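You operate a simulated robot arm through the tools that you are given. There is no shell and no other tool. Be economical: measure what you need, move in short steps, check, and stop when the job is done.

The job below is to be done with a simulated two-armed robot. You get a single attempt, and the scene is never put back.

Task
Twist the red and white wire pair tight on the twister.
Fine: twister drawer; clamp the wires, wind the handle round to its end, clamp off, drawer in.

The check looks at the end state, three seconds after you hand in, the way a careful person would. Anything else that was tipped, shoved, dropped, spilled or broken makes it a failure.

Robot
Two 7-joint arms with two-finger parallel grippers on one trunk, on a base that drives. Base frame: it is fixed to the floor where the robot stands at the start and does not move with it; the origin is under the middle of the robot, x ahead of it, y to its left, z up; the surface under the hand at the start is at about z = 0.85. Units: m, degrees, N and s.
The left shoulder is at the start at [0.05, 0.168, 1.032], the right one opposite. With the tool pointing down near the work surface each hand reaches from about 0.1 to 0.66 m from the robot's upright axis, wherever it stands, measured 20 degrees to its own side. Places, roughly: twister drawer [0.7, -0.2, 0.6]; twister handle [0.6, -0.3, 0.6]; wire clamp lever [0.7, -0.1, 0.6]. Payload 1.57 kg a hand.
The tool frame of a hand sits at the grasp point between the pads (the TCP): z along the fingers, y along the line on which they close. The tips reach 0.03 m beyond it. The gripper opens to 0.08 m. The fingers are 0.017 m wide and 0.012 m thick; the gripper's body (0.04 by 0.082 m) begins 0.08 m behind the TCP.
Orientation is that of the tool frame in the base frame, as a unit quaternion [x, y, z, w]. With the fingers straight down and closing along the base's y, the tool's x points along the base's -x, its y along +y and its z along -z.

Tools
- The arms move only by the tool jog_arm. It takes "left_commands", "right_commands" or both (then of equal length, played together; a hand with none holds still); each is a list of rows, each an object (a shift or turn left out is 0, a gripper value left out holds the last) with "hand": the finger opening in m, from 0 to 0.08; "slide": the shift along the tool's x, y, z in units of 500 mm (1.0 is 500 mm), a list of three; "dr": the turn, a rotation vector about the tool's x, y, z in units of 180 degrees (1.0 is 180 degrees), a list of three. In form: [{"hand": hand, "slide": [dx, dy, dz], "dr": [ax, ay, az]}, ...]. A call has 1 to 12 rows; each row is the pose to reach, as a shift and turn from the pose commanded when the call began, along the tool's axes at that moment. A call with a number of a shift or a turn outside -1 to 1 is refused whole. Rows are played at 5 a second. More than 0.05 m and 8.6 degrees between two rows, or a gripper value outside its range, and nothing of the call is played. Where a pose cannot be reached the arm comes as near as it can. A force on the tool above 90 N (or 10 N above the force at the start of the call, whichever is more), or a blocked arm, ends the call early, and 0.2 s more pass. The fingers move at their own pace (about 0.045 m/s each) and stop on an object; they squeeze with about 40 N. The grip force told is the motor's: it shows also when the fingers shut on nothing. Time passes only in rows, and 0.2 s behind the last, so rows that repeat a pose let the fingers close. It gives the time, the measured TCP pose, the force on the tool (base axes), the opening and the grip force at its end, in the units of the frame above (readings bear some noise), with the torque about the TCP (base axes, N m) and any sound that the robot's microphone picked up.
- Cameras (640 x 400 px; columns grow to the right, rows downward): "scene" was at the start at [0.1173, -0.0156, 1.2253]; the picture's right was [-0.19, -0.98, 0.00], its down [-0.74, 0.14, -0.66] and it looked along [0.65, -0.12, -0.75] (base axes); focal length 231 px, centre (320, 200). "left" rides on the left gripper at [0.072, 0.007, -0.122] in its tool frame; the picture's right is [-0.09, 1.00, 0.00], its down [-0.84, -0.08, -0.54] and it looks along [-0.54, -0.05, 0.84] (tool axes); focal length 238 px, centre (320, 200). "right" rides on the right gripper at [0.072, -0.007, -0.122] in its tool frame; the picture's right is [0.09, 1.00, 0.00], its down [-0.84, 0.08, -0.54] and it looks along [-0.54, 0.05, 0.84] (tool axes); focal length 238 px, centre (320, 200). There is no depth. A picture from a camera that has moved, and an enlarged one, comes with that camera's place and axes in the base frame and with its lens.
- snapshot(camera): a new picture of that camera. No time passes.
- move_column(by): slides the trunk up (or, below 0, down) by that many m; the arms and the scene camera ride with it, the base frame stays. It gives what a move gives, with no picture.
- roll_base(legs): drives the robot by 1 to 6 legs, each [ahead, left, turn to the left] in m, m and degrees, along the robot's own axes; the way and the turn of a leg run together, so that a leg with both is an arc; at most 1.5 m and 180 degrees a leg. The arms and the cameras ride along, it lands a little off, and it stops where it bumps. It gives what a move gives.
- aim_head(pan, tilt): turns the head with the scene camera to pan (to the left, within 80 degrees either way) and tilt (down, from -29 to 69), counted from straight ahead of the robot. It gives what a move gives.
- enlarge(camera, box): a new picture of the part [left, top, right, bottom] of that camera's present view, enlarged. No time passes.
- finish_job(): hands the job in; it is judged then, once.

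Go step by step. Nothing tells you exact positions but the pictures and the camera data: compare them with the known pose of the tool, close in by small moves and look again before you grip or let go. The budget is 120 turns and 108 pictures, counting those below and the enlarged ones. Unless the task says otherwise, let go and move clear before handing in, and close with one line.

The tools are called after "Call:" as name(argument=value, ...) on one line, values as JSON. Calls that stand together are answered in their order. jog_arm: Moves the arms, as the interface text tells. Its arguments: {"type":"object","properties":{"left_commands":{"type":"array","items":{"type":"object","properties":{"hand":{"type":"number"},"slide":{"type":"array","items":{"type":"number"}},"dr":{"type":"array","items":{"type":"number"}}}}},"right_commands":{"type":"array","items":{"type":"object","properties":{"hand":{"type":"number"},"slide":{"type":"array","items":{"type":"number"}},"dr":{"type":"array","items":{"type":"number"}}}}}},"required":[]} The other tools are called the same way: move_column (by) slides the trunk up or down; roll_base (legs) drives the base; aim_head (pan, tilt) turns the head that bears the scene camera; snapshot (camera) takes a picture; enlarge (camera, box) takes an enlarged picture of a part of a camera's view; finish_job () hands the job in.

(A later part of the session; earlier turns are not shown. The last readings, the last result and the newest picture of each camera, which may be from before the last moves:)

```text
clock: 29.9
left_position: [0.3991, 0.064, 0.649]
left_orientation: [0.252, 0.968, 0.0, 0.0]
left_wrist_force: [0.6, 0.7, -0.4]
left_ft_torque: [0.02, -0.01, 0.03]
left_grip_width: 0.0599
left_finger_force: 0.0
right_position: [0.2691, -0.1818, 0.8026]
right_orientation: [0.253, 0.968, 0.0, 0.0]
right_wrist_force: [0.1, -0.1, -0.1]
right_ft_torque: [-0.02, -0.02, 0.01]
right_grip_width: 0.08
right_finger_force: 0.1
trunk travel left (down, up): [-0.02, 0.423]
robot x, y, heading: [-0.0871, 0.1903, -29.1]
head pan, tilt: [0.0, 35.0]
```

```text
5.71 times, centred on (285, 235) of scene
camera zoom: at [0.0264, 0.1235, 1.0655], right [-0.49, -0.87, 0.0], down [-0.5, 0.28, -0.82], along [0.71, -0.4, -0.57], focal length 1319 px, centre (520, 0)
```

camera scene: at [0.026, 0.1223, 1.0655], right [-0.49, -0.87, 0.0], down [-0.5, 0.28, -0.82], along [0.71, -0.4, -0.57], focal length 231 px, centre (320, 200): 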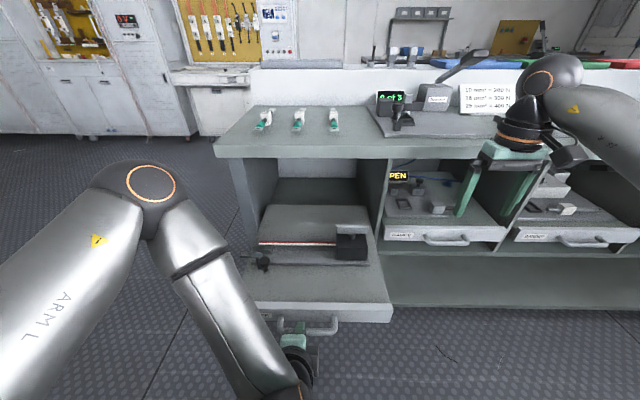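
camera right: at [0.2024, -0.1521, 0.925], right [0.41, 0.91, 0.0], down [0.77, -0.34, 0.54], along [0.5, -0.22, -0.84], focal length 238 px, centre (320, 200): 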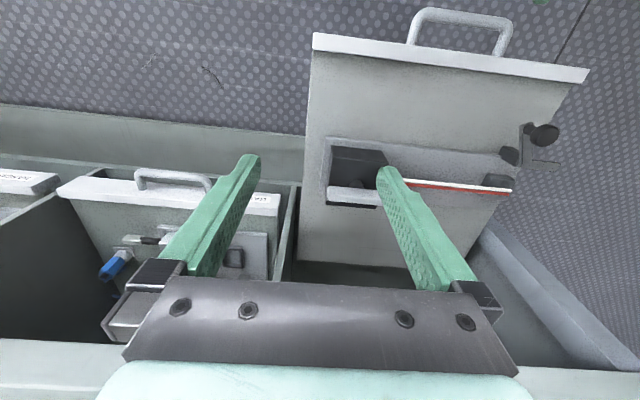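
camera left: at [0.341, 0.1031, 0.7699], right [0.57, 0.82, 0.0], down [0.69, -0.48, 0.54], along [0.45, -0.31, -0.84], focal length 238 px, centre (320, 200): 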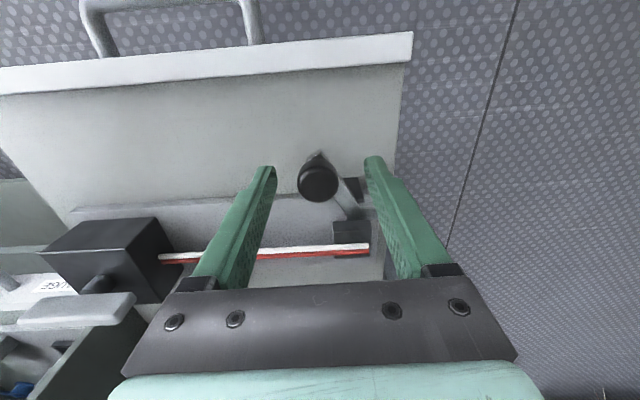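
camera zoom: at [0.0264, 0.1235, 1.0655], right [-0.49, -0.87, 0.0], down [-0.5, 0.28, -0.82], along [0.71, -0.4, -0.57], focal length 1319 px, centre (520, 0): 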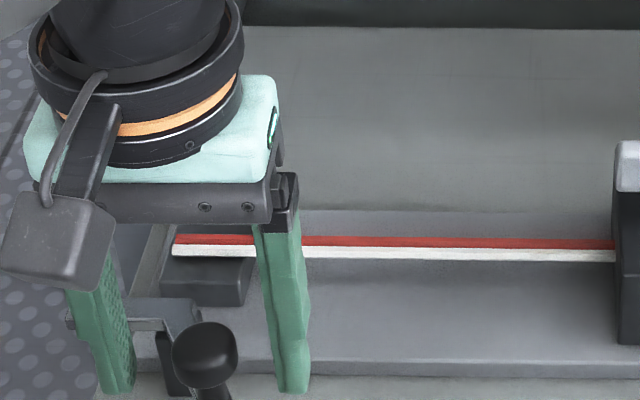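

The knob sits between the fingers. I'll close to a loose cage and swing it clockwise halfway.

Call:
jog_arm(left_commands=[{"hand": 0.028}, {"hand": 0.028}, {"slide": [0.009, 0.0228, 0], "dr": [0, 0, 0.0417], "hand": 0.028}, {"slide": [0.0118, 0.0472, 0], "dr": [0, 0, 0.0833], "hand": 0.028}, {"slide": [0.008, 0.0714, 0], "dr": [0, 0, 0.125], "hand": 0.028}])

Call:
snapshot(camera="left")

Call:
enlarge(camera="scene", box=[240, 200, 330, 270])

```text
clock: 31.1
left_position: [0.4129, 0.0951, 0.6478]
left_orientation: [0.437, 0.9, 0.0, 0.001]
left_wrist_force: [-0.5, -1.0, 0.0]
left_ft_torque: [-0.04, 0.05, 0.0]
left_grip_width: 0.0286
left_finger_force: 0.2
right_position: [0.2687, -0.1808, 0.8033]
right_orientation: [0.252, 0.968, 0.0, 0.0]
right_wrist_force: [-1.2, 0.0, 0.3]
right_ft_torque: [-0.02, 0.01, -0.02]
right_grip_width: 0.0798
right_finger_force: 0.1
trunk travel left (down, up): [-0.02, 0.423]
robot x, y, heading: [-0.0858, 0.1862, -29.2]
head pan, tilt: [0.0, 35.0]
```

```text
71 pictures are left
camera left: at [0.3744, 0.1557, 0.7702], right [0.84, 0.54, 0.0], down [0.46, -0.71, 0.54], along [0.3, -0.46, -0.84], focal length 238 px, centre (320, 200)
```

left: 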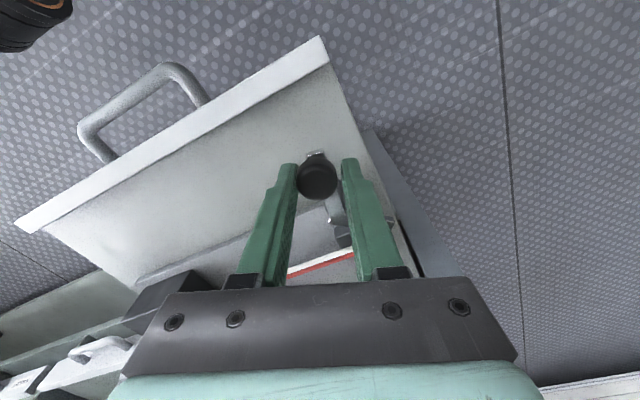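

```text
5.71 times, centred on (285, 235) of scene
camera zoom: at [0.0264, 0.1234, 1.0655], right [-0.49, -0.87, 0.0], down [-0.5, 0.28, -0.82], along [0.71, -0.4, -0.57], focal length 1319 px, centre (520, 0)
```

zoom: 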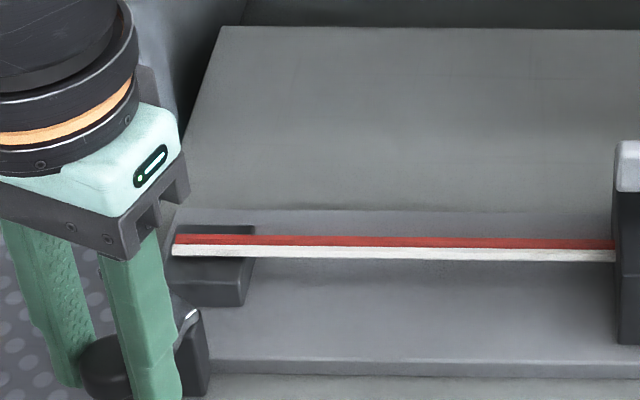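

The knob follows. I'll continue to the stop.

Call:
jog_arm(left_commands=[{"slide": [0, 0.0246, 0], "dr": [0, 0, 0.0417]}, {"slide": [-0.0068, 0.0482, 0], "dr": [0, 0, 0.0833]}, {"slide": [-0.0194, 0.0694, 0], "dr": [0, 0, 0.125]}])

Call:
snapshot(camera="left")

Call:
enlarge(camera="scene", box=[240, 200, 330, 270])

```text
clock: 31.9
left_position: [0.4405, 0.1097, 0.6486]
left_orientation: [0.577, 0.817, 0.0, 0.0]
left_wrist_force: [0.7, -0.4, 0.6]
left_ft_torque: [0.0, 0.02, 0.02]
left_grip_width: 0.0281
left_finger_force: 0.3
left hand out of reach, approached as far as the arm can: row 3
right_position: [0.269, -0.1817, 0.804]
right_orientation: [0.252, 0.968, 0.0, 0.001]
right_wrist_force: [-0.3, 0.5, -0.1]
right_ft_torque: [-0.03, 0.01, 0.05]
right_grip_width: 0.0801
right_finger_force: 0.0
trunk travel left (down, up): [-0.02, 0.423]
robot x, y, heading: [-0.0895, 0.1873, -29.1]
head pan, tilt: [0.0, 35.0]
```

```text
69 pictures are left
camera left: at [0.4228, 0.1785, 0.7711], right [0.97, 0.25, 0.0], down [0.21, -0.81, 0.54], along [0.13, -0.53, -0.84], focal length 238 px, centre (320, 200)
```

left: 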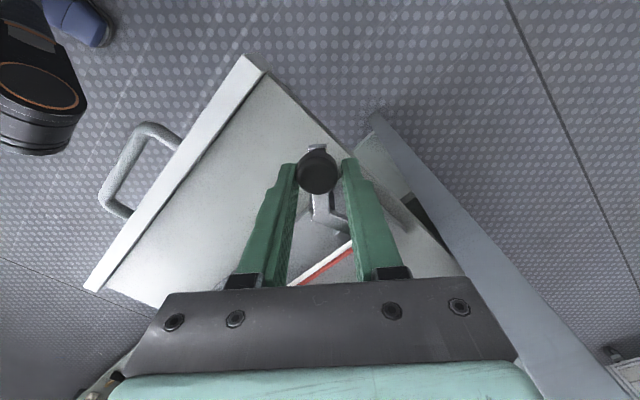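

```text
5.71 times, centred on (285, 235) of scene
camera zoom: at [0.0264, 0.1235, 1.0655], right [-0.49, -0.87, 0.0], down [-0.5, 0.28, -0.82], along [0.71, -0.4, -0.57], focal length 1319 px, centre (520, 0)
```

zoom: 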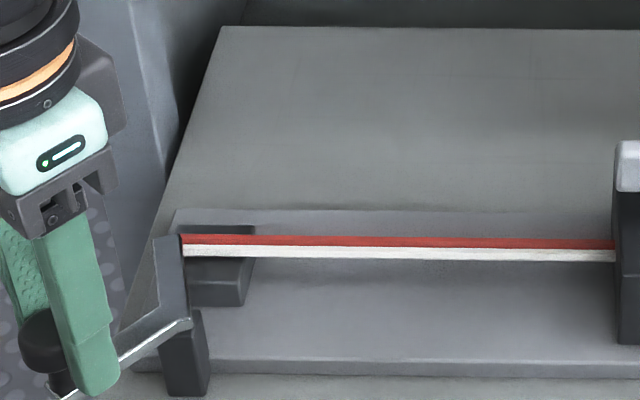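

The jaw is just reaching the wire end. I'll push further in small steps.

Call:
jog_arm(left_commands=[{"slide": [-0.006, 0.015, 0]}, {"slide": [-0.0144, 0.0288, 0]}])

Call:
enlarge(camera="scene", box=[240, 200, 330, 270])

```text
clock: 32.5
left_position: [0.4395, 0.1097, 0.6485]
left_orientation: [0.577, 0.817, 0.0, 0.0]
left_wrist_force: [0.6, 0.1, -0.4]
left_ft_torque: [-0.03, -0.02, 0.02]
left_grip_width: 0.028
left_finger_force: 0.2
left hand out of reach, approached as far as the arm can: row 1, 2
right_position: [0.2686, -0.1801, 0.8029]
right_orientation: [0.252, 0.968, 0.0, 0.001]
right_wrist_force: [-0.5, 0.5, -0.3]
right_ft_torque: [-0.01, 0.01, 0.01]
right_grip_width: 0.0798
right_finger_force: 0.1
trunk travel left (down, up): [-0.02, 0.423]
robot x, y, heading: [-0.083, 0.1862, -29.2]
head pan, tilt: [0.0, 35.0]
```

```text
5.71 times, centred on (285, 235) of scene
camera zoom: at [0.0264, 0.1235, 1.0655], right [-0.49, -0.87, 0.0], down [-0.5, 0.28, -0.82], along [0.71, -0.4, -0.57], focal length 1319 px, centre (520, 0)
```

zoom: 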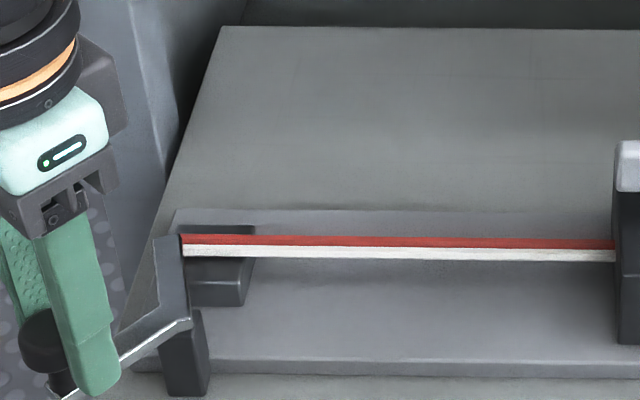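

That wrist yaw is at the arm's reach limit. I'll turn the loosely caged hand back 30°, grip the knob, then continue the swing.

Call:
jog_arm(left_commands=[{"dr": [0, 0, -0.0417]}, {"dr": [0, 0, -0.0833]}, {"dr": [0, 0, -0.125]}, {"dr": [0, 0, -0.1667]}, {"dr": [0, 0, -0.1667]}])

Call:
snapshot(camera="left")

```text
clock: 33.7
left_position: [0.4396, 0.1093, 0.6499]
left_orientation: [0.344, 0.939, 0.0, 0.0]
left_wrist_force: [0.2, -0.4, 0.1]
left_ft_torque: [0.04, 0.02, 0.01]
left_grip_width: 0.0279
left_finger_force: 0.4
right_position: [0.2699, -0.1814, 0.803]
right_orientation: [0.252, 0.968, 0.0, 0.0]
right_wrist_force: [0.3, -0.2, -0.1]
right_ft_torque: [0.02, -0.01, -0.02]
right_grip_width: 0.0799
right_finger_force: 0.0
trunk travel left (down, up): [-0.02, 0.423]
robot x, y, heading: [-0.086, 0.1878, -29.1]
head pan, tilt: [0.0, 35.0]
```

```text
66 pictures are left
camera left: at [0.3898, 0.1595, 0.7712], right [0.71, 0.7, 0.0], down [0.59, -0.6, 0.54], along [0.38, -0.39, -0.84], focal length 238 px, centre (320, 200)
```

left: 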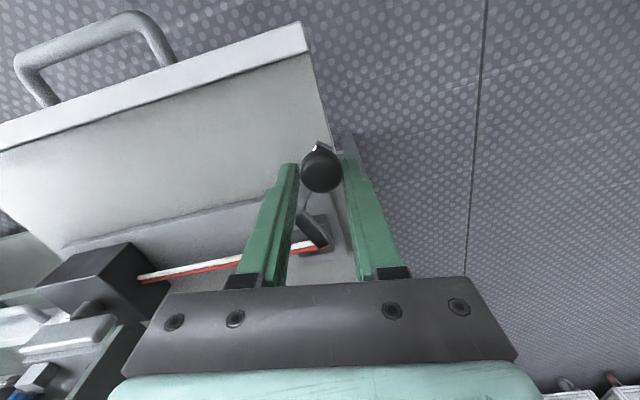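

Call:
jog_arm(left_commands=[{"hand": 0.0}, {"hand": 0.0}, {"slide": [-0.0128, 0.0096, 0], "hand": 0.0}, {"slide": [-0.0282, 0.016, 0], "hand": 0.0}, {"slide": [-0.0282, 0.016, 0], "hand": 0.0}])

Call:
enlarge(camera="scene", box=[240, 200, 330, 270])

Call:
enlarge(camera="left", box=[220, 130, 420, 290])

```text
clock: 34.9
left_position: [0.456, 0.1047, 0.6497]
left_orientation: [0.345, 0.939, 0.0, -0.001]
left_wrist_force: [-6.8, 3.6, 3.5]
left_ft_torque: [0.6, 0.56, -0.32]
left_grip_width: 0.025
left_finger_force: 36.1
right_position: [0.2686, -0.1819, 0.804]
right_orientation: [0.253, 0.968, -0.001, 0.0]
right_wrist_force: [0.2, 0.4, -0.4]
right_ft_torque: [0.04, -0.01, -0.02]
right_grip_width: 0.0799
right_finger_force: 0.1
trunk travel left (down, up): [-0.02, 0.423]
robot x, y, heading: [-0.0862, 0.1877, -29.0]
head pan, tilt: [0.0, 35.0]
```

```text
5.71 times, centred on (285, 235) of scene
camera zoom: at [0.026, 0.1236, 1.0656], right [-0.49, -0.87, 0.0], down [-0.5, 0.28, -0.82], along [0.72, -0.4, -0.57], focal length 1319 px, centre (520, 0)
```

zoom: 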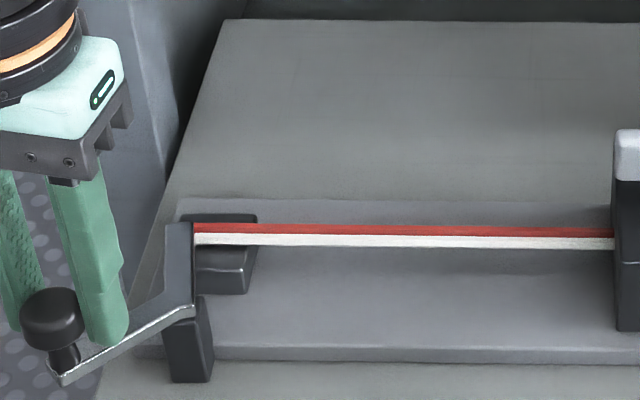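

```text
2.50 times, centred on (320, 210) of left
camera zoom: at [0.4059, 0.1563, 0.7711], right [0.72, 0.7, 0.0], down [0.59, -0.6, 0.54], along [0.38, -0.39, -0.84], focal length 596 px, centre (320, 175)
```

zoom: 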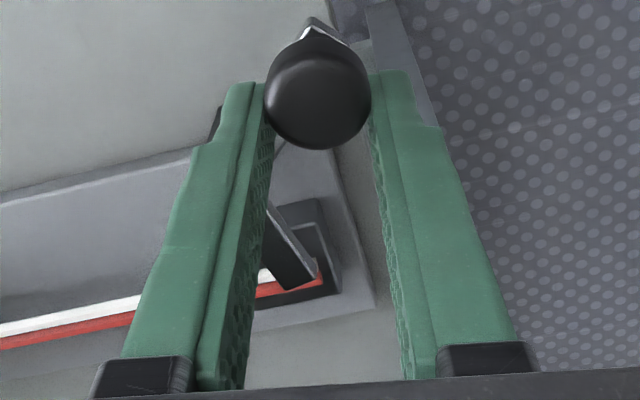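

The jaw now lies across the wires. I'll nudge slightly further to feel for the stop.

Call:
jog_arm(left_commands=[{"slide": [-0.008, 0.001, 0], "hand": 0.0}, {"slide": [-0.018, 0.002, 0], "hand": 0.0}])

Call:
enlarge(camera="scene", box=[240, 200, 330, 270])

```text
clock: 35.5
left_position: [0.4644, 0.1009, 0.6493]
left_orientation: [0.344, 0.939, 0.002, 0.001]
left_wrist_force: [0.0, 8.6, 1.9]
left_ft_torque: [0.11, -0.03, -0.05]
left_grip_width: 0.0208
left_finger_force: 34.3
right_position: [0.2688, -0.1806, 0.8025]
right_orientation: [0.253, 0.968, -0.001, 0.0]
right_wrist_force: [-0.4, -0.7, 1.4]
right_ft_torque: [0.0, 0.02, -0.01]
right_grip_width: 0.0798
right_finger_force: 0.0
trunk travel left (down, up): [-0.02, 0.423]
robot x, y, heading: [-0.0875, 0.187, -29.3]
head pan, tilt: [0.0, 35.0]
```

```text
5.71 times, centred on (285, 235) of scene
camera zoom: at [0.0264, 0.124, 1.0655], right [-0.49, -0.87, 0.0], down [-0.5, 0.28, -0.82], along [0.72, -0.4, -0.57], focal length 1319 px, centre (520, 0)
```

zoom: 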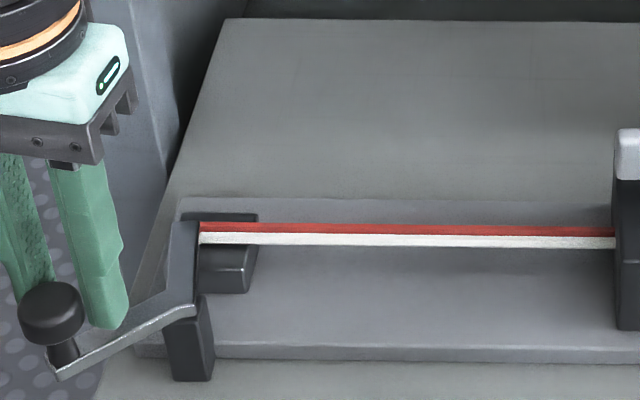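

The knob is slipping sideways out of the grip. I'll release, rise, and check the lever's state.

Call:
jog_arm(left_commands=[{"hand": 0.06}, {"hand": 0.06}, {"slide": [0.0, 0, -0.08], "hand": 0.06}, {"slide": [0.0, 0, -0.14], "hand": 0.06}])

Call:
enlarge(camera="left", box=[220, 80, 420, 240])

Call:
enlarge(camera="scene", box=[240, 200, 330, 270])

```text
clock: 36.5
left_position: [0.4638, 0.0998, 0.7196]
left_orientation: [0.346, 0.938, 0.0, 0.0]
left_wrist_force: [0.6, 0.4, 0.3]
left_ft_torque: [0.01, -0.02, 0.01]
left_grip_width: 0.06
left_finger_force: 0.1
right_position: [0.2687, -0.1805, 0.8034]
right_orientation: [0.251, 0.968, 0.0, -0.001]
right_wrist_force: [0.4, 0.7, 0.1]
right_ft_torque: [0.02, 0.01, 0.0]
right_grip_width: 0.0801
right_finger_force: 0.1
trunk travel left (down, up): [-0.02, 0.423]
robot x, y, heading: [-0.0831, 0.1841, -29.5]
head pan, tilt: [0.0, 35.0]
```

```text
2.50 times, centred on (320, 160) of left
camera zoom: at [0.4129, 0.152, 0.8413], right [0.72, 0.7, 0.0], down [0.59, -0.6, 0.54], along [0.38, -0.39, -0.84], focal length 596 px, centre (320, 300)
```

zoom: 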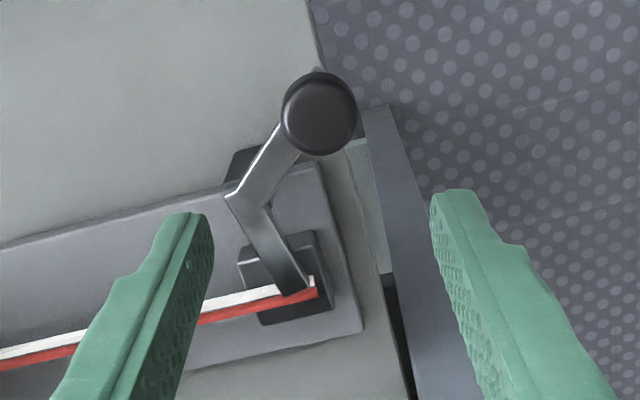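

```text
5.71 times, centred on (285, 235) of scene
camera zoom: at [0.0264, 0.1235, 1.0654], right [-0.49, -0.87, 0.0], down [-0.5, 0.28, -0.82], along [0.71, -0.4, -0.57], focal length 1319 px, centre (520, 0)
```

zoom: 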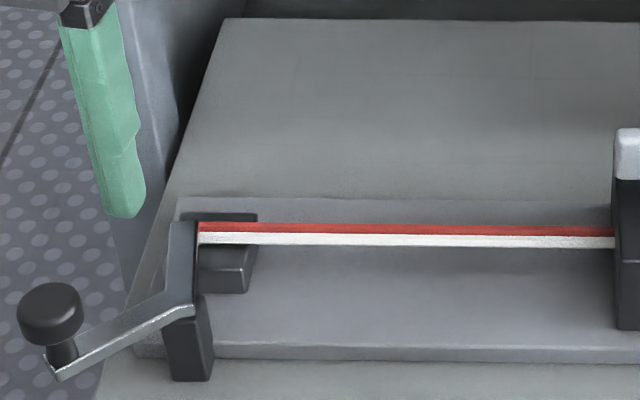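

The jaw lies over the wires. To be sure it is at its stop, I'll close the fingers, come in behind the knob, and push it gently further.

Call:
jog_arm(left_commands=[{"slide": [0.05, -0.015, 0], "hand": 0.0}, {"slide": [0.1, -0.03, 0], "hand": 0.0}, {"slide": [0.1, -0.03, 0.05], "hand": 0.0}, {"slide": [0.1, -0.03, 0.1], "hand": 0.0}, {"slide": [0.1, -0.03, 0.144], "hand": 0.0}])

Call:
snapshot(camera="left")

```text
clock: 37.7
left_position: [0.4157, 0.1216, 0.6458]
left_orientation: [0.345, 0.939, 0.0, 0.001]
left_wrist_force: [0.3, 0.0, 0.9]
left_ft_torque: [0.0, -0.01, 0.01]
left_grip_width: 0.0
left_finger_force: 21.5
right_position: [0.2688, -0.1804, 0.8033]
right_orientation: [0.252, 0.968, 0.001, 0.0]
right_wrist_force: [0.2, -1.0, -0.3]
right_ft_torque: [-0.01, -0.01, 0.0]
right_grip_width: 0.0799
right_finger_force: 0.0
trunk travel left (down, up): [-0.02, 0.423]
robot x, y, heading: [-0.0839, 0.1866, -29.1]
head pan, tilt: [0.0, 35.0]
```

```text
60 pictures are left
camera left: at [0.3657, 0.173, 0.7677], right [0.72, 0.7, 0.0], down [0.59, -0.6, 0.54], along [0.38, -0.39, -0.84], focal length 238 px, centre (320, 200)
```

left: 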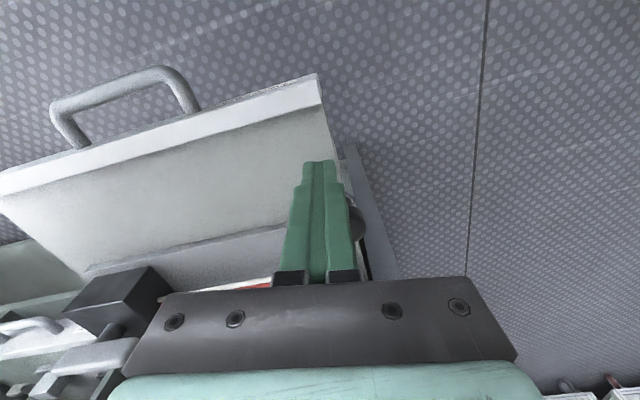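

Call:
jog_arm(left_commands=[{"slide": [-0.02, 0.009, 0]}, {"slide": [-0.03, 0.0135, 0]}, {"slide": [-0.04, 0.018, 0]}, {"slide": [-0.046, 0.021, 0]}])

Call:
enlarge(camera="scene", box=[240, 200, 330, 270])

```text
clock: 38.7
left_position: [0.4393, 0.1135, 0.647]
left_orientation: [0.347, 0.938, 0.0, -0.001]
left_wrist_force: [-11.2, -0.5, -0.6]
left_ft_torque: [-0.01, 0.07, 0.01]
left_grip_width: 0.0001
left_finger_force: 21.4
right_position: [0.2689, -0.1811, 0.8034]
right_orientation: [0.253, 0.967, 0.0, 0.0]
right_wrist_force: [0.0, -1.1, 0.1]
right_ft_torque: [0.01, -0.01, 0.02]
right_grip_width: 0.0801
right_finger_force: 0.1
trunk travel left (down, up): [-0.02, 0.423]
robot x, y, heading: [-0.0886, 0.1859, -29.2]
head pan, tilt: [0.0, 35.0]
```

```text
5.71 times, centred on (285, 235) of scene
camera zoom: at [0.0259, 0.1233, 1.0655], right [-0.49, -0.87, 0.0], down [-0.5, 0.28, -0.82], along [0.71, -0.4, -0.57], focal length 1319 px, centre (520, 0)
```

zoom: 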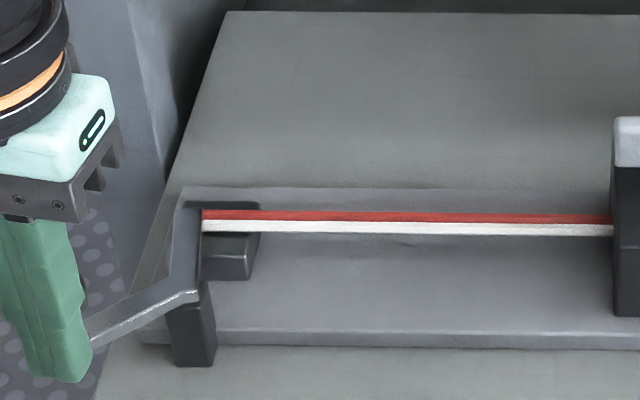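

The lever is at its stop — further pushing only eases the drawer in — so the wires are clamped. Left hand retreats; next, the crank with the right hand.

Call:
jog_arm(left_commands=[{"slide": [0.05, -0.015, 0]}, {"slide": [0.05, -0.015, -0.09]}, {"slide": [0.05, -0.015, -0.18]}, {"slide": [0.13, 0.0, -0.2]}, {"slide": [0.2, 0.06, -0.2]}, {"slide": [0.25, 0.13, -0.2]}])

Call:
enlarge(camera="scene", box=[230, 170, 410, 280])

Call:
snapshot(camera="right")

```text
clock: 40.1
left_position: [0.3874, 0.2469, 0.747]
left_orientation: [0.346, 0.938, 0.0, 0.001]
left_wrist_force: [-0.2, -0.5, -0.6]
left_ft_torque: [0.03, -0.01, -0.01]
left_grip_width: 0.0003
left_finger_force: 21.2
right_position: [0.2682, -0.1812, 0.8036]
right_orientation: [0.252, 0.968, 0.0, 0.0]
right_wrist_force: [0.9, 0.2, -0.5]
right_ft_torque: [0.02, 0.0, -0.02]
right_grip_width: 0.0801
right_finger_force: 0.0
trunk travel left (down, up): [-0.02, 0.423]
robot x, y, heading: [-0.0863, 0.1876, -29.4]
head pan, tilt: [0.0, 35.0]
```

```text
3.56 times, centred on (320, 225) of scene
camera zoom: at [0.0264, 0.1234, 1.0655], right [-0.49, -0.87, 0.0], down [-0.5, 0.28, -0.82], along [0.71, -0.4, -0.57], focal length 821 px, centre (320, 111)
```

zoom: 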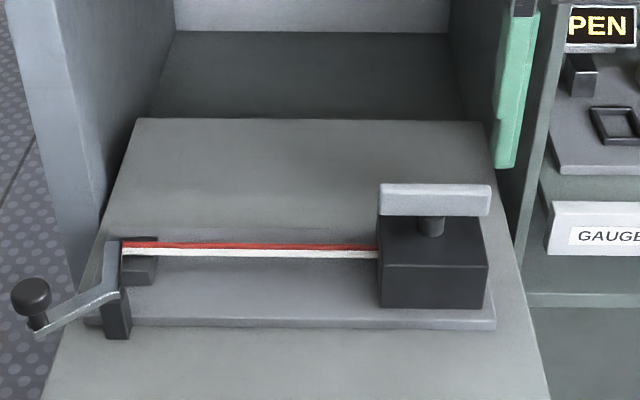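

```text
57 pictures are left
camera right: at [0.2021, -0.1525, 0.925], right [0.41, 0.91, 0.0], down [0.77, -0.34, 0.54], along [0.5, -0.22, -0.84], focal length 238 px, centre (320, 200)
```

right: 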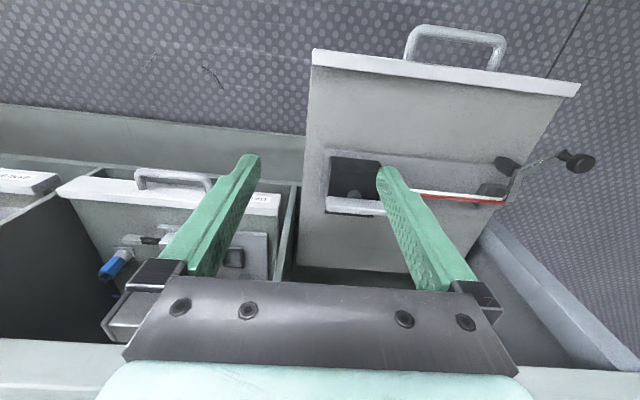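

The clamp is on. The crank is a T-bar on a vertical post, bar centre about (0.389, -0.180, 0.66), 8 cm long. I'll turn the right hand 90° so its fingers can close across the bar.

Call:
jog_arm(right_commands=[{"dr": [0, 0, -0.0455]}, {"dr": [0, 0, -0.091]}, {"dr": [0, 0, -0.1364]}, {"dr": [0, 0, -0.1818]}, {"dr": [0, 0, -0.2273]}, {"dr": [0, 0, -0.2727]}, {"dr": [0, 0, -0.3182]}, {"dr": [0, 0, -0.3636]}, {"dr": [0, 0, -0.4091]}, {"dr": [0, 0, -0.4545]}, {"dr": [0, 0, -0.5]}])

Call:
snapshot(camera="right")

```text
clock: 42.5
left_position: [0.3864, 0.2474, 0.747]
left_orientation: [0.345, 0.939, 0.0, 0.0]
left_wrist_force: [-0.4, -0.7, 0.0]
left_ft_torque: [0.0, 0.03, 0.01]
left_grip_width: 0.0
left_finger_force: 21.3
right_position: [0.1531, -0.031, 0.7843]
right_orientation: [-0.503, 0.864, -0.001, 0.001]
right_wrist_force: [0.1, 0.4, -0.4]
right_ft_torque: [0.02, 0.0, -0.03]
right_grip_width: 0.08
right_finger_force: 0.0
right hand out of reach, approached as far as the arm can: row 6, 7, 8, 9, 10, 11
trunk travel left (down, up): [-0.02, 0.423]
robot x, y, heading: [-0.0841, 0.185, -29.3]
head pan, tilt: [0.0, 35.0]
```

```text
56 pictures are left
camera right: at [0.1231, -0.0973, 0.907], right [-0.91, 0.41, 0.0], down [0.35, 0.77, 0.54], along [0.23, 0.49, -0.84], focal length 238 px, centre (320, 200)
```

right: 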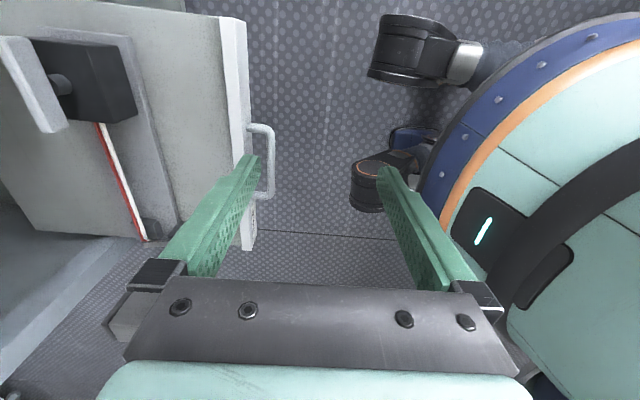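

The outward yaw runs out of reach, so I'll turn the right hand the other way, with the camera toward the left.

Call:
jog_arm(right_commands=[{"slide": [0.0, -0.05, 0], "dr": [0, 0, 0.0455]}, {"slide": [0.03, -0.1, 0], "dr": [0, 0, 0.091]}, {"slide": [0.06, -0.15, 0], "dr": [0, 0, 0.1364]}, {"slide": [0.08, -0.2, 0], "dr": [0, 0, 0.1818]}, {"slide": [0.1, -0.25, 0], "dr": [0, 0, 0.2273]}, {"slide": [0.12, -0.28, 0], "dr": [0, 0, 0.2727]}, {"slide": [0.12, -0.28, 0], "dr": [0, 0, 0.3182]}, {"slide": [0.12, -0.28, 0], "dr": [0, 0, 0.3636]}, {"slide": [0.12, -0.28, 0], "dr": [0, 0, 0.4091]}, {"slide": [0.12, -0.28, 0], "dr": [0, 0, 0.4545]}, {"slide": [0.12, -0.28, 0], "dr": [0, 0, 0.5]}])

Call:
jog_arm(right_commands=[{"dr": [0, 0, 0.0455]}, {"dr": [0, 0, 0.091]}, {"dr": [0, 0, 0.1364]}, {"dr": [0, 0, 0.1818]}, {"dr": [0, 0, 0.2273]}, {"dr": [0, 0, 0.2727]}, {"dr": [0, 0, 0.3182]}, {"dr": [0, 0, 0.3636]}, {"dr": [0, 0, 0.4091]}, {"dr": [0, 0, 0.4545]}, {"dr": [0, 0, 0.5]}])

Call:
snapshot(camera="right")

```text
clock: 44.9
left_position: [0.3872, 0.2465, 0.7465]
left_orientation: [0.345, 0.938, 0.0, 0.001]
left_wrist_force: [0.1, 0.5, -0.2]
left_ft_torque: [-0.02, -0.05, -0.01]
left_grip_width: 0.0001
left_finger_force: 20.8
right_position: [0.2438, -0.1544, 0.7868]
right_orientation: [0.254, 0.967, 0.0, -0.001]
right_wrist_force: [0.9, -0.5, 1.3]
right_ft_torque: [0.01, -0.01, 0.02]
right_grip_width: 0.0799
right_finger_force: 0.1
trunk travel left (down, up): [-0.02, 0.423]
robot x, y, heading: [-0.0871, 0.187, -29.4]
head pan, tilt: [0.0, 35.0]
```

```text
clock: 47.3
left_position: [0.3871, 0.2473, 0.7463]
left_orientation: [0.345, 0.939, 0.0, 0.0]
left_wrist_force: [0.3, -0.8, -0.4]
left_ft_torque: [-0.01, 0.01, 0.03]
left_grip_width: 0.0002
left_finger_force: 21.1
right_position: [0.2431, -0.1552, 0.7869]
right_orientation: [0.863, 0.505, 0.0, -0.001]
right_wrist_force: [0.0, 0.9, -0.4]
right_ft_torque: [-0.02, -0.01, 0.03]
right_grip_width: 0.08
right_finger_force: 0.1
trunk travel left (down, up): [-0.02, 0.423]
robot x, y, heading: [-0.0876, 0.1861, -29.2]
head pan, tilt: [0.0, 35.0]
```

```text
55 pictures are left
camera right: at [0.272, -0.0902, 0.9081], right [0.91, -0.41, 0.0], down [-0.34, -0.77, 0.54], along [-0.22, -0.49, -0.84], focal length 238 px, centre (320, 200)
```

right: 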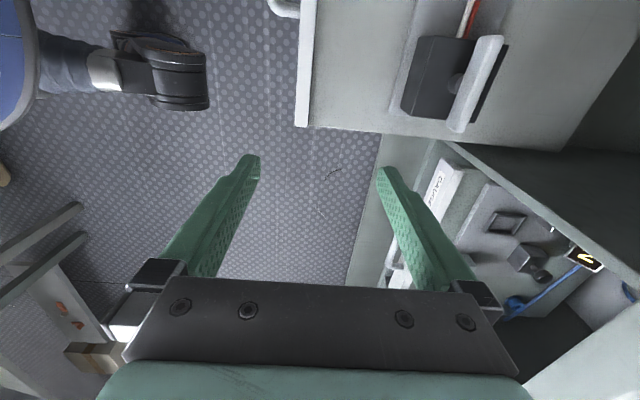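

The inward yaw works. Moving above the T-bar.

Call:
jog_arm(right_commands=[{"slide": [0.03, 0.08, 0.0], "hand": 0.06}, {"slide": [0.06, 0.16, 0.03], "hand": 0.06}, {"slide": [0.09, 0.24, 0.06], "hand": 0.06}, {"slide": [0.1, 0.278, 0.1], "hand": 0.06}])

Call:
snapshot(camera="right")

Call:
snapshot(camera="scene")

```text
clock: 48.3
left_position: [0.387, 0.2466, 0.7466]
left_orientation: [0.345, 0.938, 0.0, 0.0]
left_wrist_force: [-0.7, 0.0, -0.4]
left_ft_torque: [-0.01, -0.01, 0.04]
left_grip_width: 0.0
left_finger_force: 21.2
right_position: [0.3926, -0.1795, 0.7372]
right_orientation: [0.862, 0.507, -0.001, 0.001]
right_wrist_force: [-0.3, 0.2, -0.2]
right_ft_torque: [-0.01, 0.04, 0.05]
right_grip_width: 0.0598
right_finger_force: 0.1
trunk travel left (down, up): [-0.02, 0.423]
robot x, y, heading: [-0.0877, 0.188, -29.0]
head pan, tilt: [0.0, 35.0]
```

```text
54 pictures are left
camera right: at [0.4196, -0.1137, 0.8589], right [0.91, -0.4, 0.0], down [-0.34, -0.77, 0.54], along [-0.22, -0.5, -0.84], focal length 238 px, centre (320, 200)
```

right: 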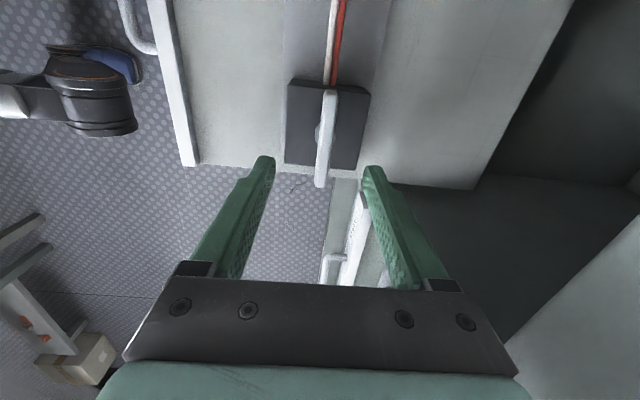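

```text
53 pictures are left
camera scene: at [0.0264, 0.1235, 1.0655], right [-0.49, -0.87, 0.0], down [-0.5, 0.28, -0.82], along [0.71, -0.4, -0.57], focal length 231 px, centre (320, 200)
```

scene: 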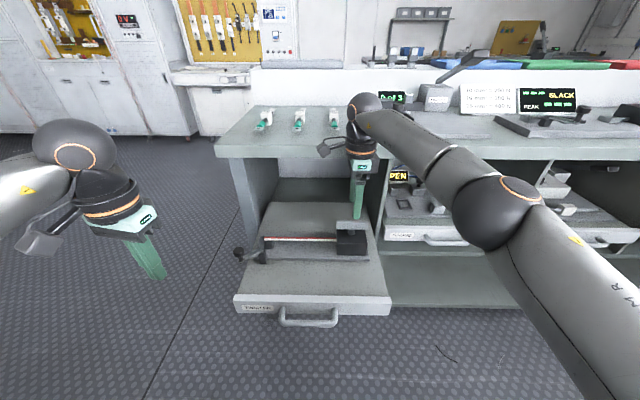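

Well aligned over the bar. Lowering and gripping.

Call:
jog_arm(right_commands=[{"slide": [0.012, 0.003, 0.06], "hand": 0.05}, {"slide": [0.012, 0.003, 0.124], "hand": 0.05}])

Call:
snapshot(camera="right")

Call:
enlarge(camera="scene", box=[310, 170, 430, 270])

```text
clock: 48.9
left_position: [0.3874, 0.2475, 0.7464]
left_orientation: [0.346, 0.938, 0.0, 0.0]
left_wrist_force: [-0.7, -0.1, -0.4]
left_ft_torque: [-0.02, 0.03, -0.04]
left_grip_width: 0.0
left_finger_force: 21.0
right_position: [0.3944, -0.1745, 0.6753]
right_orientation: [0.862, 0.506, 0.0, 0.0]
right_wrist_force: [0.5, -1.2, 0.3]
right_ft_torque: [0.01, -0.01, 0.02]
right_grip_width: 0.0499
right_finger_force: 0.0
trunk travel left (down, up): [-0.02, 0.423]
robot x, y, heading: [-0.0845, 0.1824, -29.1]
head pan, tilt: [0.0, 35.0]
```

```text
52 pictures are left
camera right: at [0.4225, -0.1092, 0.7961], right [0.91, -0.41, 0.0], down [-0.34, -0.77, 0.54], along [-0.22, -0.5, -0.84], focal length 238 px, centre (320, 200)
```

right: 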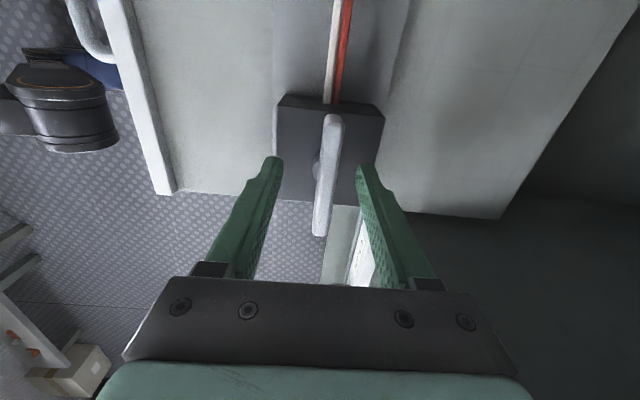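

```text
4.00 times, centred on (370, 220) of scene
camera zoom: at [0.0264, 0.1235, 1.0655], right [-0.49, -0.87, 0.0], down [-0.5, 0.28, -0.82], along [0.71, -0.4, -0.57], focal length 924 px, centre (120, 120)
```

zoom: 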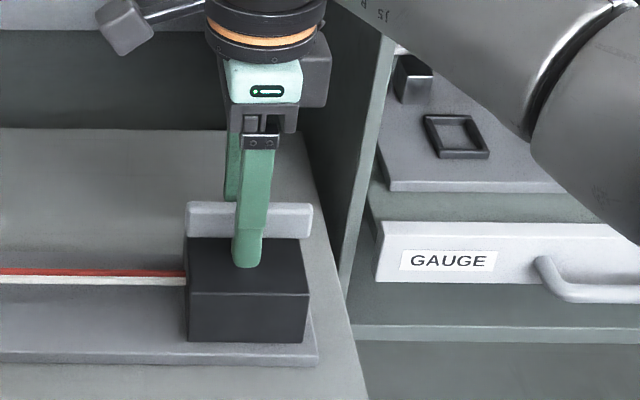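

The bar sits between the fingers. I'll centre slightly, grip, and test a small counterclockwise turn.

Call:
jog_arm(right_commands=[{"slide": [0.008, 0.006, 0], "hand": 0.05}, {"slide": [0.008, 0.006, 0], "hand": 0.0}, {"slide": [0.008, 0.006, 0], "hand": 0.0}, {"slide": [0.008, 0.006, 0], "hand": 0.0}, {"slide": [0.008, 0.006, 0], "hand": 0.0, "dr": [0, 0, -0.03]}, {"slide": [0.008, 0.006, 0], "hand": 0.0, "dr": [0, 0, -0.06]}, {"slide": [0.008, 0.006, 0], "hand": 0.0, "dr": [0, 0, -0.09]}])

Call:
snapshot(camera="right")

Call:
enlarge(camera="scene", box=[230, 170, 410, 280])

```text
clock: 50.5
left_position: [0.3873, 0.2465, 0.7468]
left_orientation: [0.345, 0.939, 0.0, 0.0]
left_wrist_force: [0.2, 0.2, -0.2]
left_ft_torque: [-0.01, -0.01, 0.04]
left_grip_width: 0.0
left_finger_force: 20.7
right_position: [0.3967, -0.1738, 0.6736]
right_orientation: [0.784, 0.621, -0.002, 0.0]
right_wrist_force: [3.9, -6.1, -1.1]
right_ft_torque: [-0.19, -0.09, -1.02]
right_grip_width: 0.0172
right_finger_force: 32.1
trunk travel left (down, up): [-0.02, 0.423]
robot x, y, heading: [-0.089, 0.1885, -29.2]
head pan, tilt: [0.0, 35.0]
```

```text
50 pictures are left
camera right: at [0.4069, -0.1034, 0.796], right [0.99, -0.14, 0.0], down [-0.11, -0.83, 0.54], along [-0.08, -0.54, -0.84], focal length 238 px, centre (320, 200)
```

right: 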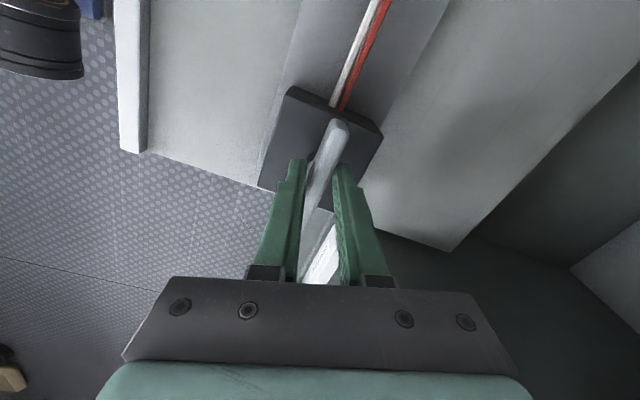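

```text
3.56 times, centred on (320, 225) of scene
camera zoom: at [0.0266, 0.1231, 1.0654], right [-0.49, -0.87, 0.0], down [-0.5, 0.28, -0.82], along [0.71, -0.4, -0.57], focal length 821 px, centre (320, 111)
```

zoom: 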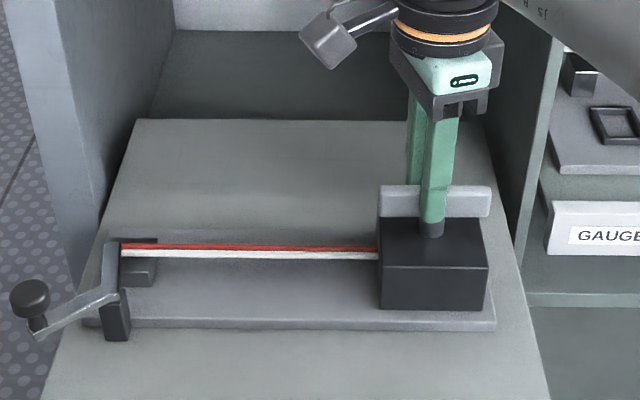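

Counterclockwise is blocked (the bar didn't turn), so winding is clockwise. The hand would come near the tabletop that way, so I'll realign and use the grip to ease the drawer out a few more centimetres.

Call:
jog_arm(right_commands=[{"dr": [0, 0, 0.045]}, {"dr": [0, 0, 0.09]}, {"dr": [0, 0, 0.09], "slide": [0.0055, -0.0193, 0]}, {"dr": [0, 0, 0.09], "slide": [0.011, -0.0385, 0]}, {"dr": [0, 0, 0.09], "slide": [0.0164, -0.0578, 0]}, {"dr": [0, 0, 0.09], "slide": [0.0164, -0.0578, 0]}])

Call:
enlarge(camera="scene", box=[230, 170, 410, 280])

```text
clock: 51.9
left_position: [0.3879, 0.2468, 0.7456]
left_orientation: [0.345, 0.938, 0.0, 0.0]
left_wrist_force: [-0.3, -0.3, 0.2]
left_ft_torque: [-0.03, 0.02, 0.01]
left_grip_width: 0.0
left_finger_force: 21.4
right_position: [0.3744, -0.1584, 0.6743]
right_orientation: [0.863, 0.506, 0.001, -0.001]
right_wrist_force: [8.8, 0.7, -7.5]
right_ft_torque: [-0.55, -0.18, -0.52]
right_grip_width: 0.0115
right_finger_force: 29.2
trunk travel left (down, up): [-0.02, 0.423]
robot x, y, heading: [-0.084, 0.1893, -29.3]
head pan, tilt: [0.0, 35.0]
```

```text
3.56 times, centred on (320, 225) of scene
camera zoom: at [0.0273, 0.1233, 1.0653], right [-0.49, -0.87, 0.0], down [-0.5, 0.28, -0.82], along [0.71, -0.4, -0.57], focal length 821 px, centre (320, 111)
```

zoom: 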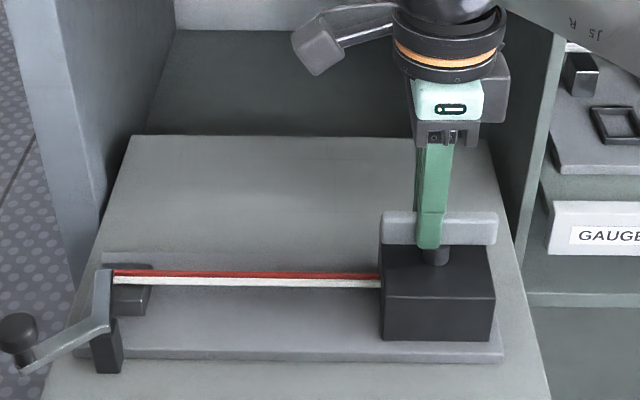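

The drawer came with it. I'll ease it out another 4 cm.

Call:
jog_arm(right_commands=[{"slide": [0, -0.02, 0]}, {"slide": [0, -0.04, 0]}, {"slide": [0, -0.06, 0]}, {"slide": [0, -0.08, 0]}, {"slide": [0, -0.08, 0]}])

Call:
enlarge(camera="scene", box=[230, 170, 410, 280])

```text
clock: 53.1
left_position: [0.3877, 0.2468, 0.745]
left_orientation: [0.345, 0.939, -0.001, -0.001]
left_wrist_force: [0.5, 0.0, -0.2]
left_ft_torque: [-0.01, -0.03, 0.0]
left_grip_width: 0.0001
left_finger_force: 21.4
right_position: [0.3399, -0.1387, 0.6741]
right_orientation: [0.863, 0.505, 0.001, 0.001]
right_wrist_force: [23.0, 3.1, -6.3]
right_ft_torque: [-0.37, 0.3, -0.43]
right_grip_width: 0.012
right_finger_force: 29.0
trunk travel left (down, up): [-0.02, 0.423]
robot x, y, heading: [-0.0859, 0.1878, -29.1]
head pan, tilt: [0.0, 35.0]
```

```text
3.56 times, centred on (320, 225) of scene
camera zoom: at [0.028, 0.1234, 1.0653], right [-0.49, -0.87, 0.0], down [-0.5, 0.28, -0.82], along [0.71, -0.4, -0.57], focal length 821 px, centre (320, 111)
```

zoom: 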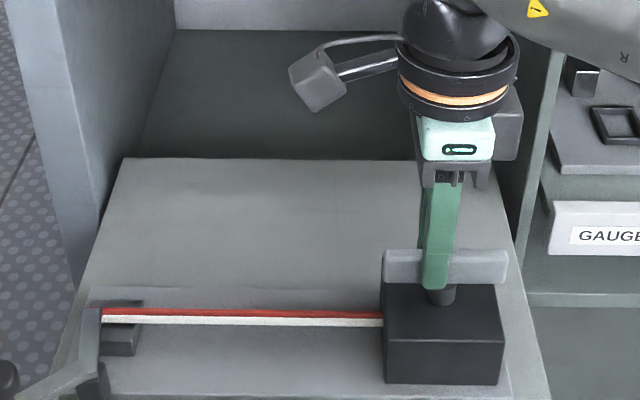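

The T-bar is now 0.53 m out and clear of the tabletop. Turning clockwise in a first stroke.

Call:
jog_arm(right_commands=[{"slide": [0, 0.01, 0], "hand": 0.02}, {"slide": [0, 0.01, 0], "hand": 0.02}, {"slide": [0, 0.01, 0], "hand": 0.0}, {"slide": [0, 0.01, 0], "hand": 0.0}, {"slide": [0, 0.01, 0], "dr": [0, 0, 0.04]}, {"slide": [0, 0.01, 0], "dr": [0, 0, 0.08]}, {"slide": [0, 0.01, 0], "dr": [0, 0, 0.12]}, {"slide": [0, 0.01, 0], "dr": [0, 0, 0.16]}, {"slide": [0, 0.01, 0], "dr": [0, 0, 0.2]}])

Call:
enlarge(camera="scene", box=[230, 170, 410, 280])

Call:
snapshot(camera="right")

```text
clock: 55.1
left_position: [0.3885, 0.2463, 0.7456]
left_orientation: [0.346, 0.938, -0.001, 0.001]
left_wrist_force: [-0.8, -1.1, 0.2]
left_ft_torque: [0.01, 0.0, 0.01]
left_grip_width: 0.0
left_finger_force: 20.8
right_position: [0.3418, -0.1442, 0.6742]
right_orientation: [0.977, 0.211, 0.0, 0.001]
right_wrist_force: [5.9, -13.2, -2.4]
right_ft_torque: [-0.06, -0.17, 0.14]
right_grip_width: 0.0118
right_finger_force: 29.1
trunk travel left (down, up): [-0.02, 0.423]
robot x, y, heading: [-0.0863, 0.1861, -29.2]
head pan, tilt: [0.0, 35.0]
```

```text
3.56 times, centred on (320, 225) of scene
camera zoom: at [0.0268, 0.1226, 1.0654], right [-0.49, -0.87, 0.0], down [-0.5, 0.28, -0.82], along [0.71, -0.4, -0.57], focal length 821 px, centre (320, 111)
```

zoom: 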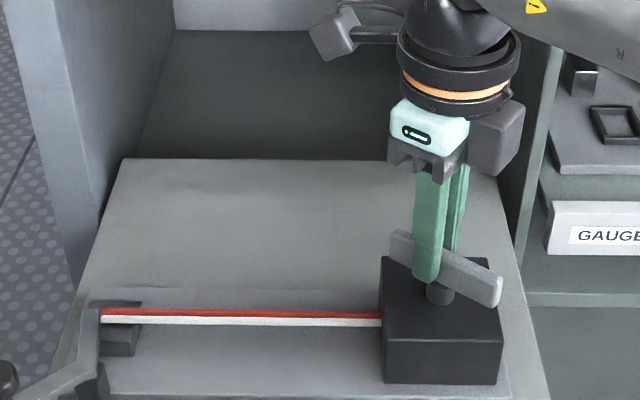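

```text
45 pictures are left
camera right: at [0.4039, -0.1085, 0.7967], right [0.5, -0.87, 0.0], down [-0.73, -0.42, 0.54], along [-0.47, -0.27, -0.84], focal length 238 px, centre (320, 200)
```

right: 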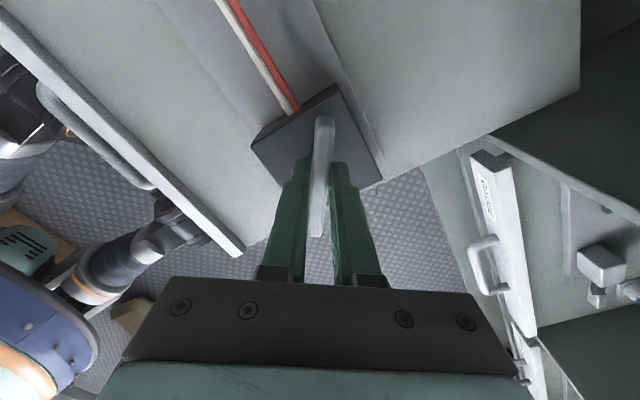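

Clockwise turns freely. I'll recentre the grip on the post and continue.

Call:
jog_arm(right_commands=[{"hand": 0.03}, {"hand": 0.03}, {"slide": [0.008, 0.006, 0], "hand": 0.03}, {"slide": [0.008, 0.006, 0], "hand": 0.0}, {"slide": [0.008, 0.006, 0], "hand": 0.0}, {"slide": [0.008, 0.006, 0], "hand": 0.0}, {"slide": [0.008, 0.006, 0], "dr": [0, 0, 0.04]}, {"slide": [0.008, 0.006, 0], "dr": [0, 0, 0.08]}, {"slide": [0.008, 0.006, 0], "dr": [0, 0, 0.12]}, {"slide": [0.008, 0.006, 0], "dr": [0, 0, 0.16]}, {"slide": [0.008, 0.006, 0], "dr": [0, 0, 0.2]}])

Call:
enlarge(camera="scene", box=[230, 170, 410, 280])

```text
clock: 57.5
left_position: [0.3881, 0.2452, 0.7455]
left_orientation: [0.345, 0.938, 0.0, -0.001]
left_wrist_force: [-0.1, 0.4, -0.1]
left_ft_torque: [0.02, 0.03, -0.02]
left_grip_width: 0.0
left_finger_force: 21.2
right_position: [0.3479, -0.1496, 0.6748]
right_orientation: [0.995, -0.104, 0.001, 0.005]
right_wrist_force: [6.3, -28.7, -1.7]
right_ft_torque: [0.06, 0.46, 0.38]
right_grip_width: 0.0119
right_finger_force: 28.9
trunk travel left (down, up): [-0.02, 0.423]
robot x, y, heading: [-0.0814, 0.1888, -29.5]
head pan, tilt: [0.0, 35.0]
```

```text
3.56 times, centred on (320, 225) of scene
camera zoom: at [0.0269, 0.1216, 1.0653], right [-0.49, -0.87, 0.0], down [-0.5, 0.28, -0.82], along [0.71, -0.4, -0.57], focal length 821 px, centre (320, 111)
```

zoom: 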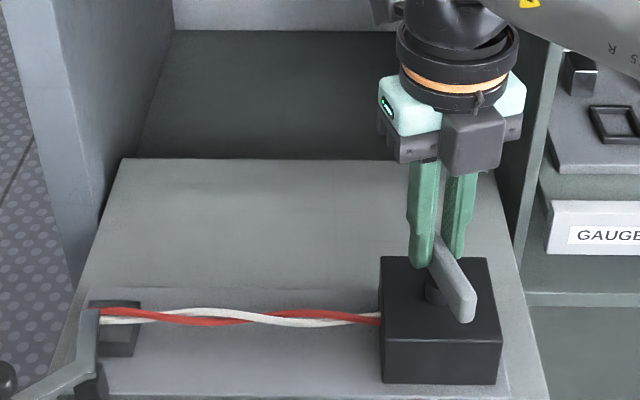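

The wires are twisting. There is side load, so I'll open and check the centring before continuing.

Call:
jog_arm(right_commands=[{"hand": 0.04}, {"hand": 0.04}, {"hand": 0.04}])

Call:
snapshot(camera="right")

```text
clock: 58.3
left_position: [0.3875, 0.2462, 0.7468]
left_orientation: [0.346, 0.938, 0.0, 0.0]
left_wrist_force: [0.2, -0.2, 0.6]
left_ft_torque: [-0.01, -0.01, -0.04]
left_grip_width: 0.0
left_finger_force: 20.8
right_position: [0.3487, -0.1411, 0.6741]
right_orientation: [0.995, -0.098, 0.0, 0.0]
right_wrist_force: [0.0, 0.1, 0.2]
right_ft_torque: [-0.01, 0.0, 0.02]
right_grip_width: 0.04
right_finger_force: 0.2
trunk travel left (down, up): [-0.02, 0.423]
robot x, y, heading: [-0.0854, 0.1884, -29.3]
head pan, tilt: [0.0, 35.0]
```

```text
43 pictures are left
camera right: at [0.4181, -0.15, 0.7973], right [-0.1, -0.99, 0.0], down [-0.84, 0.09, 0.54], along [-0.54, 0.06, -0.84], focal length 238 px, centre (320, 200)
```

right: 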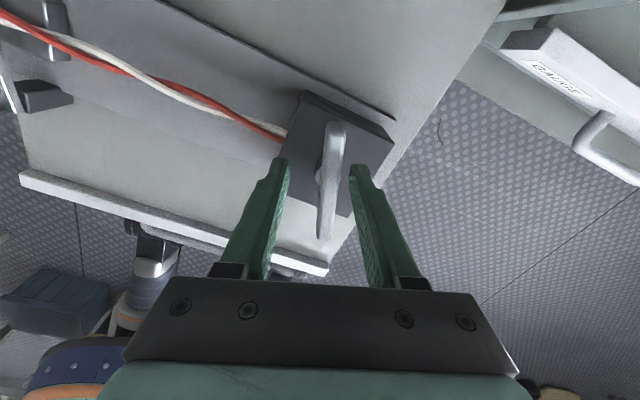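

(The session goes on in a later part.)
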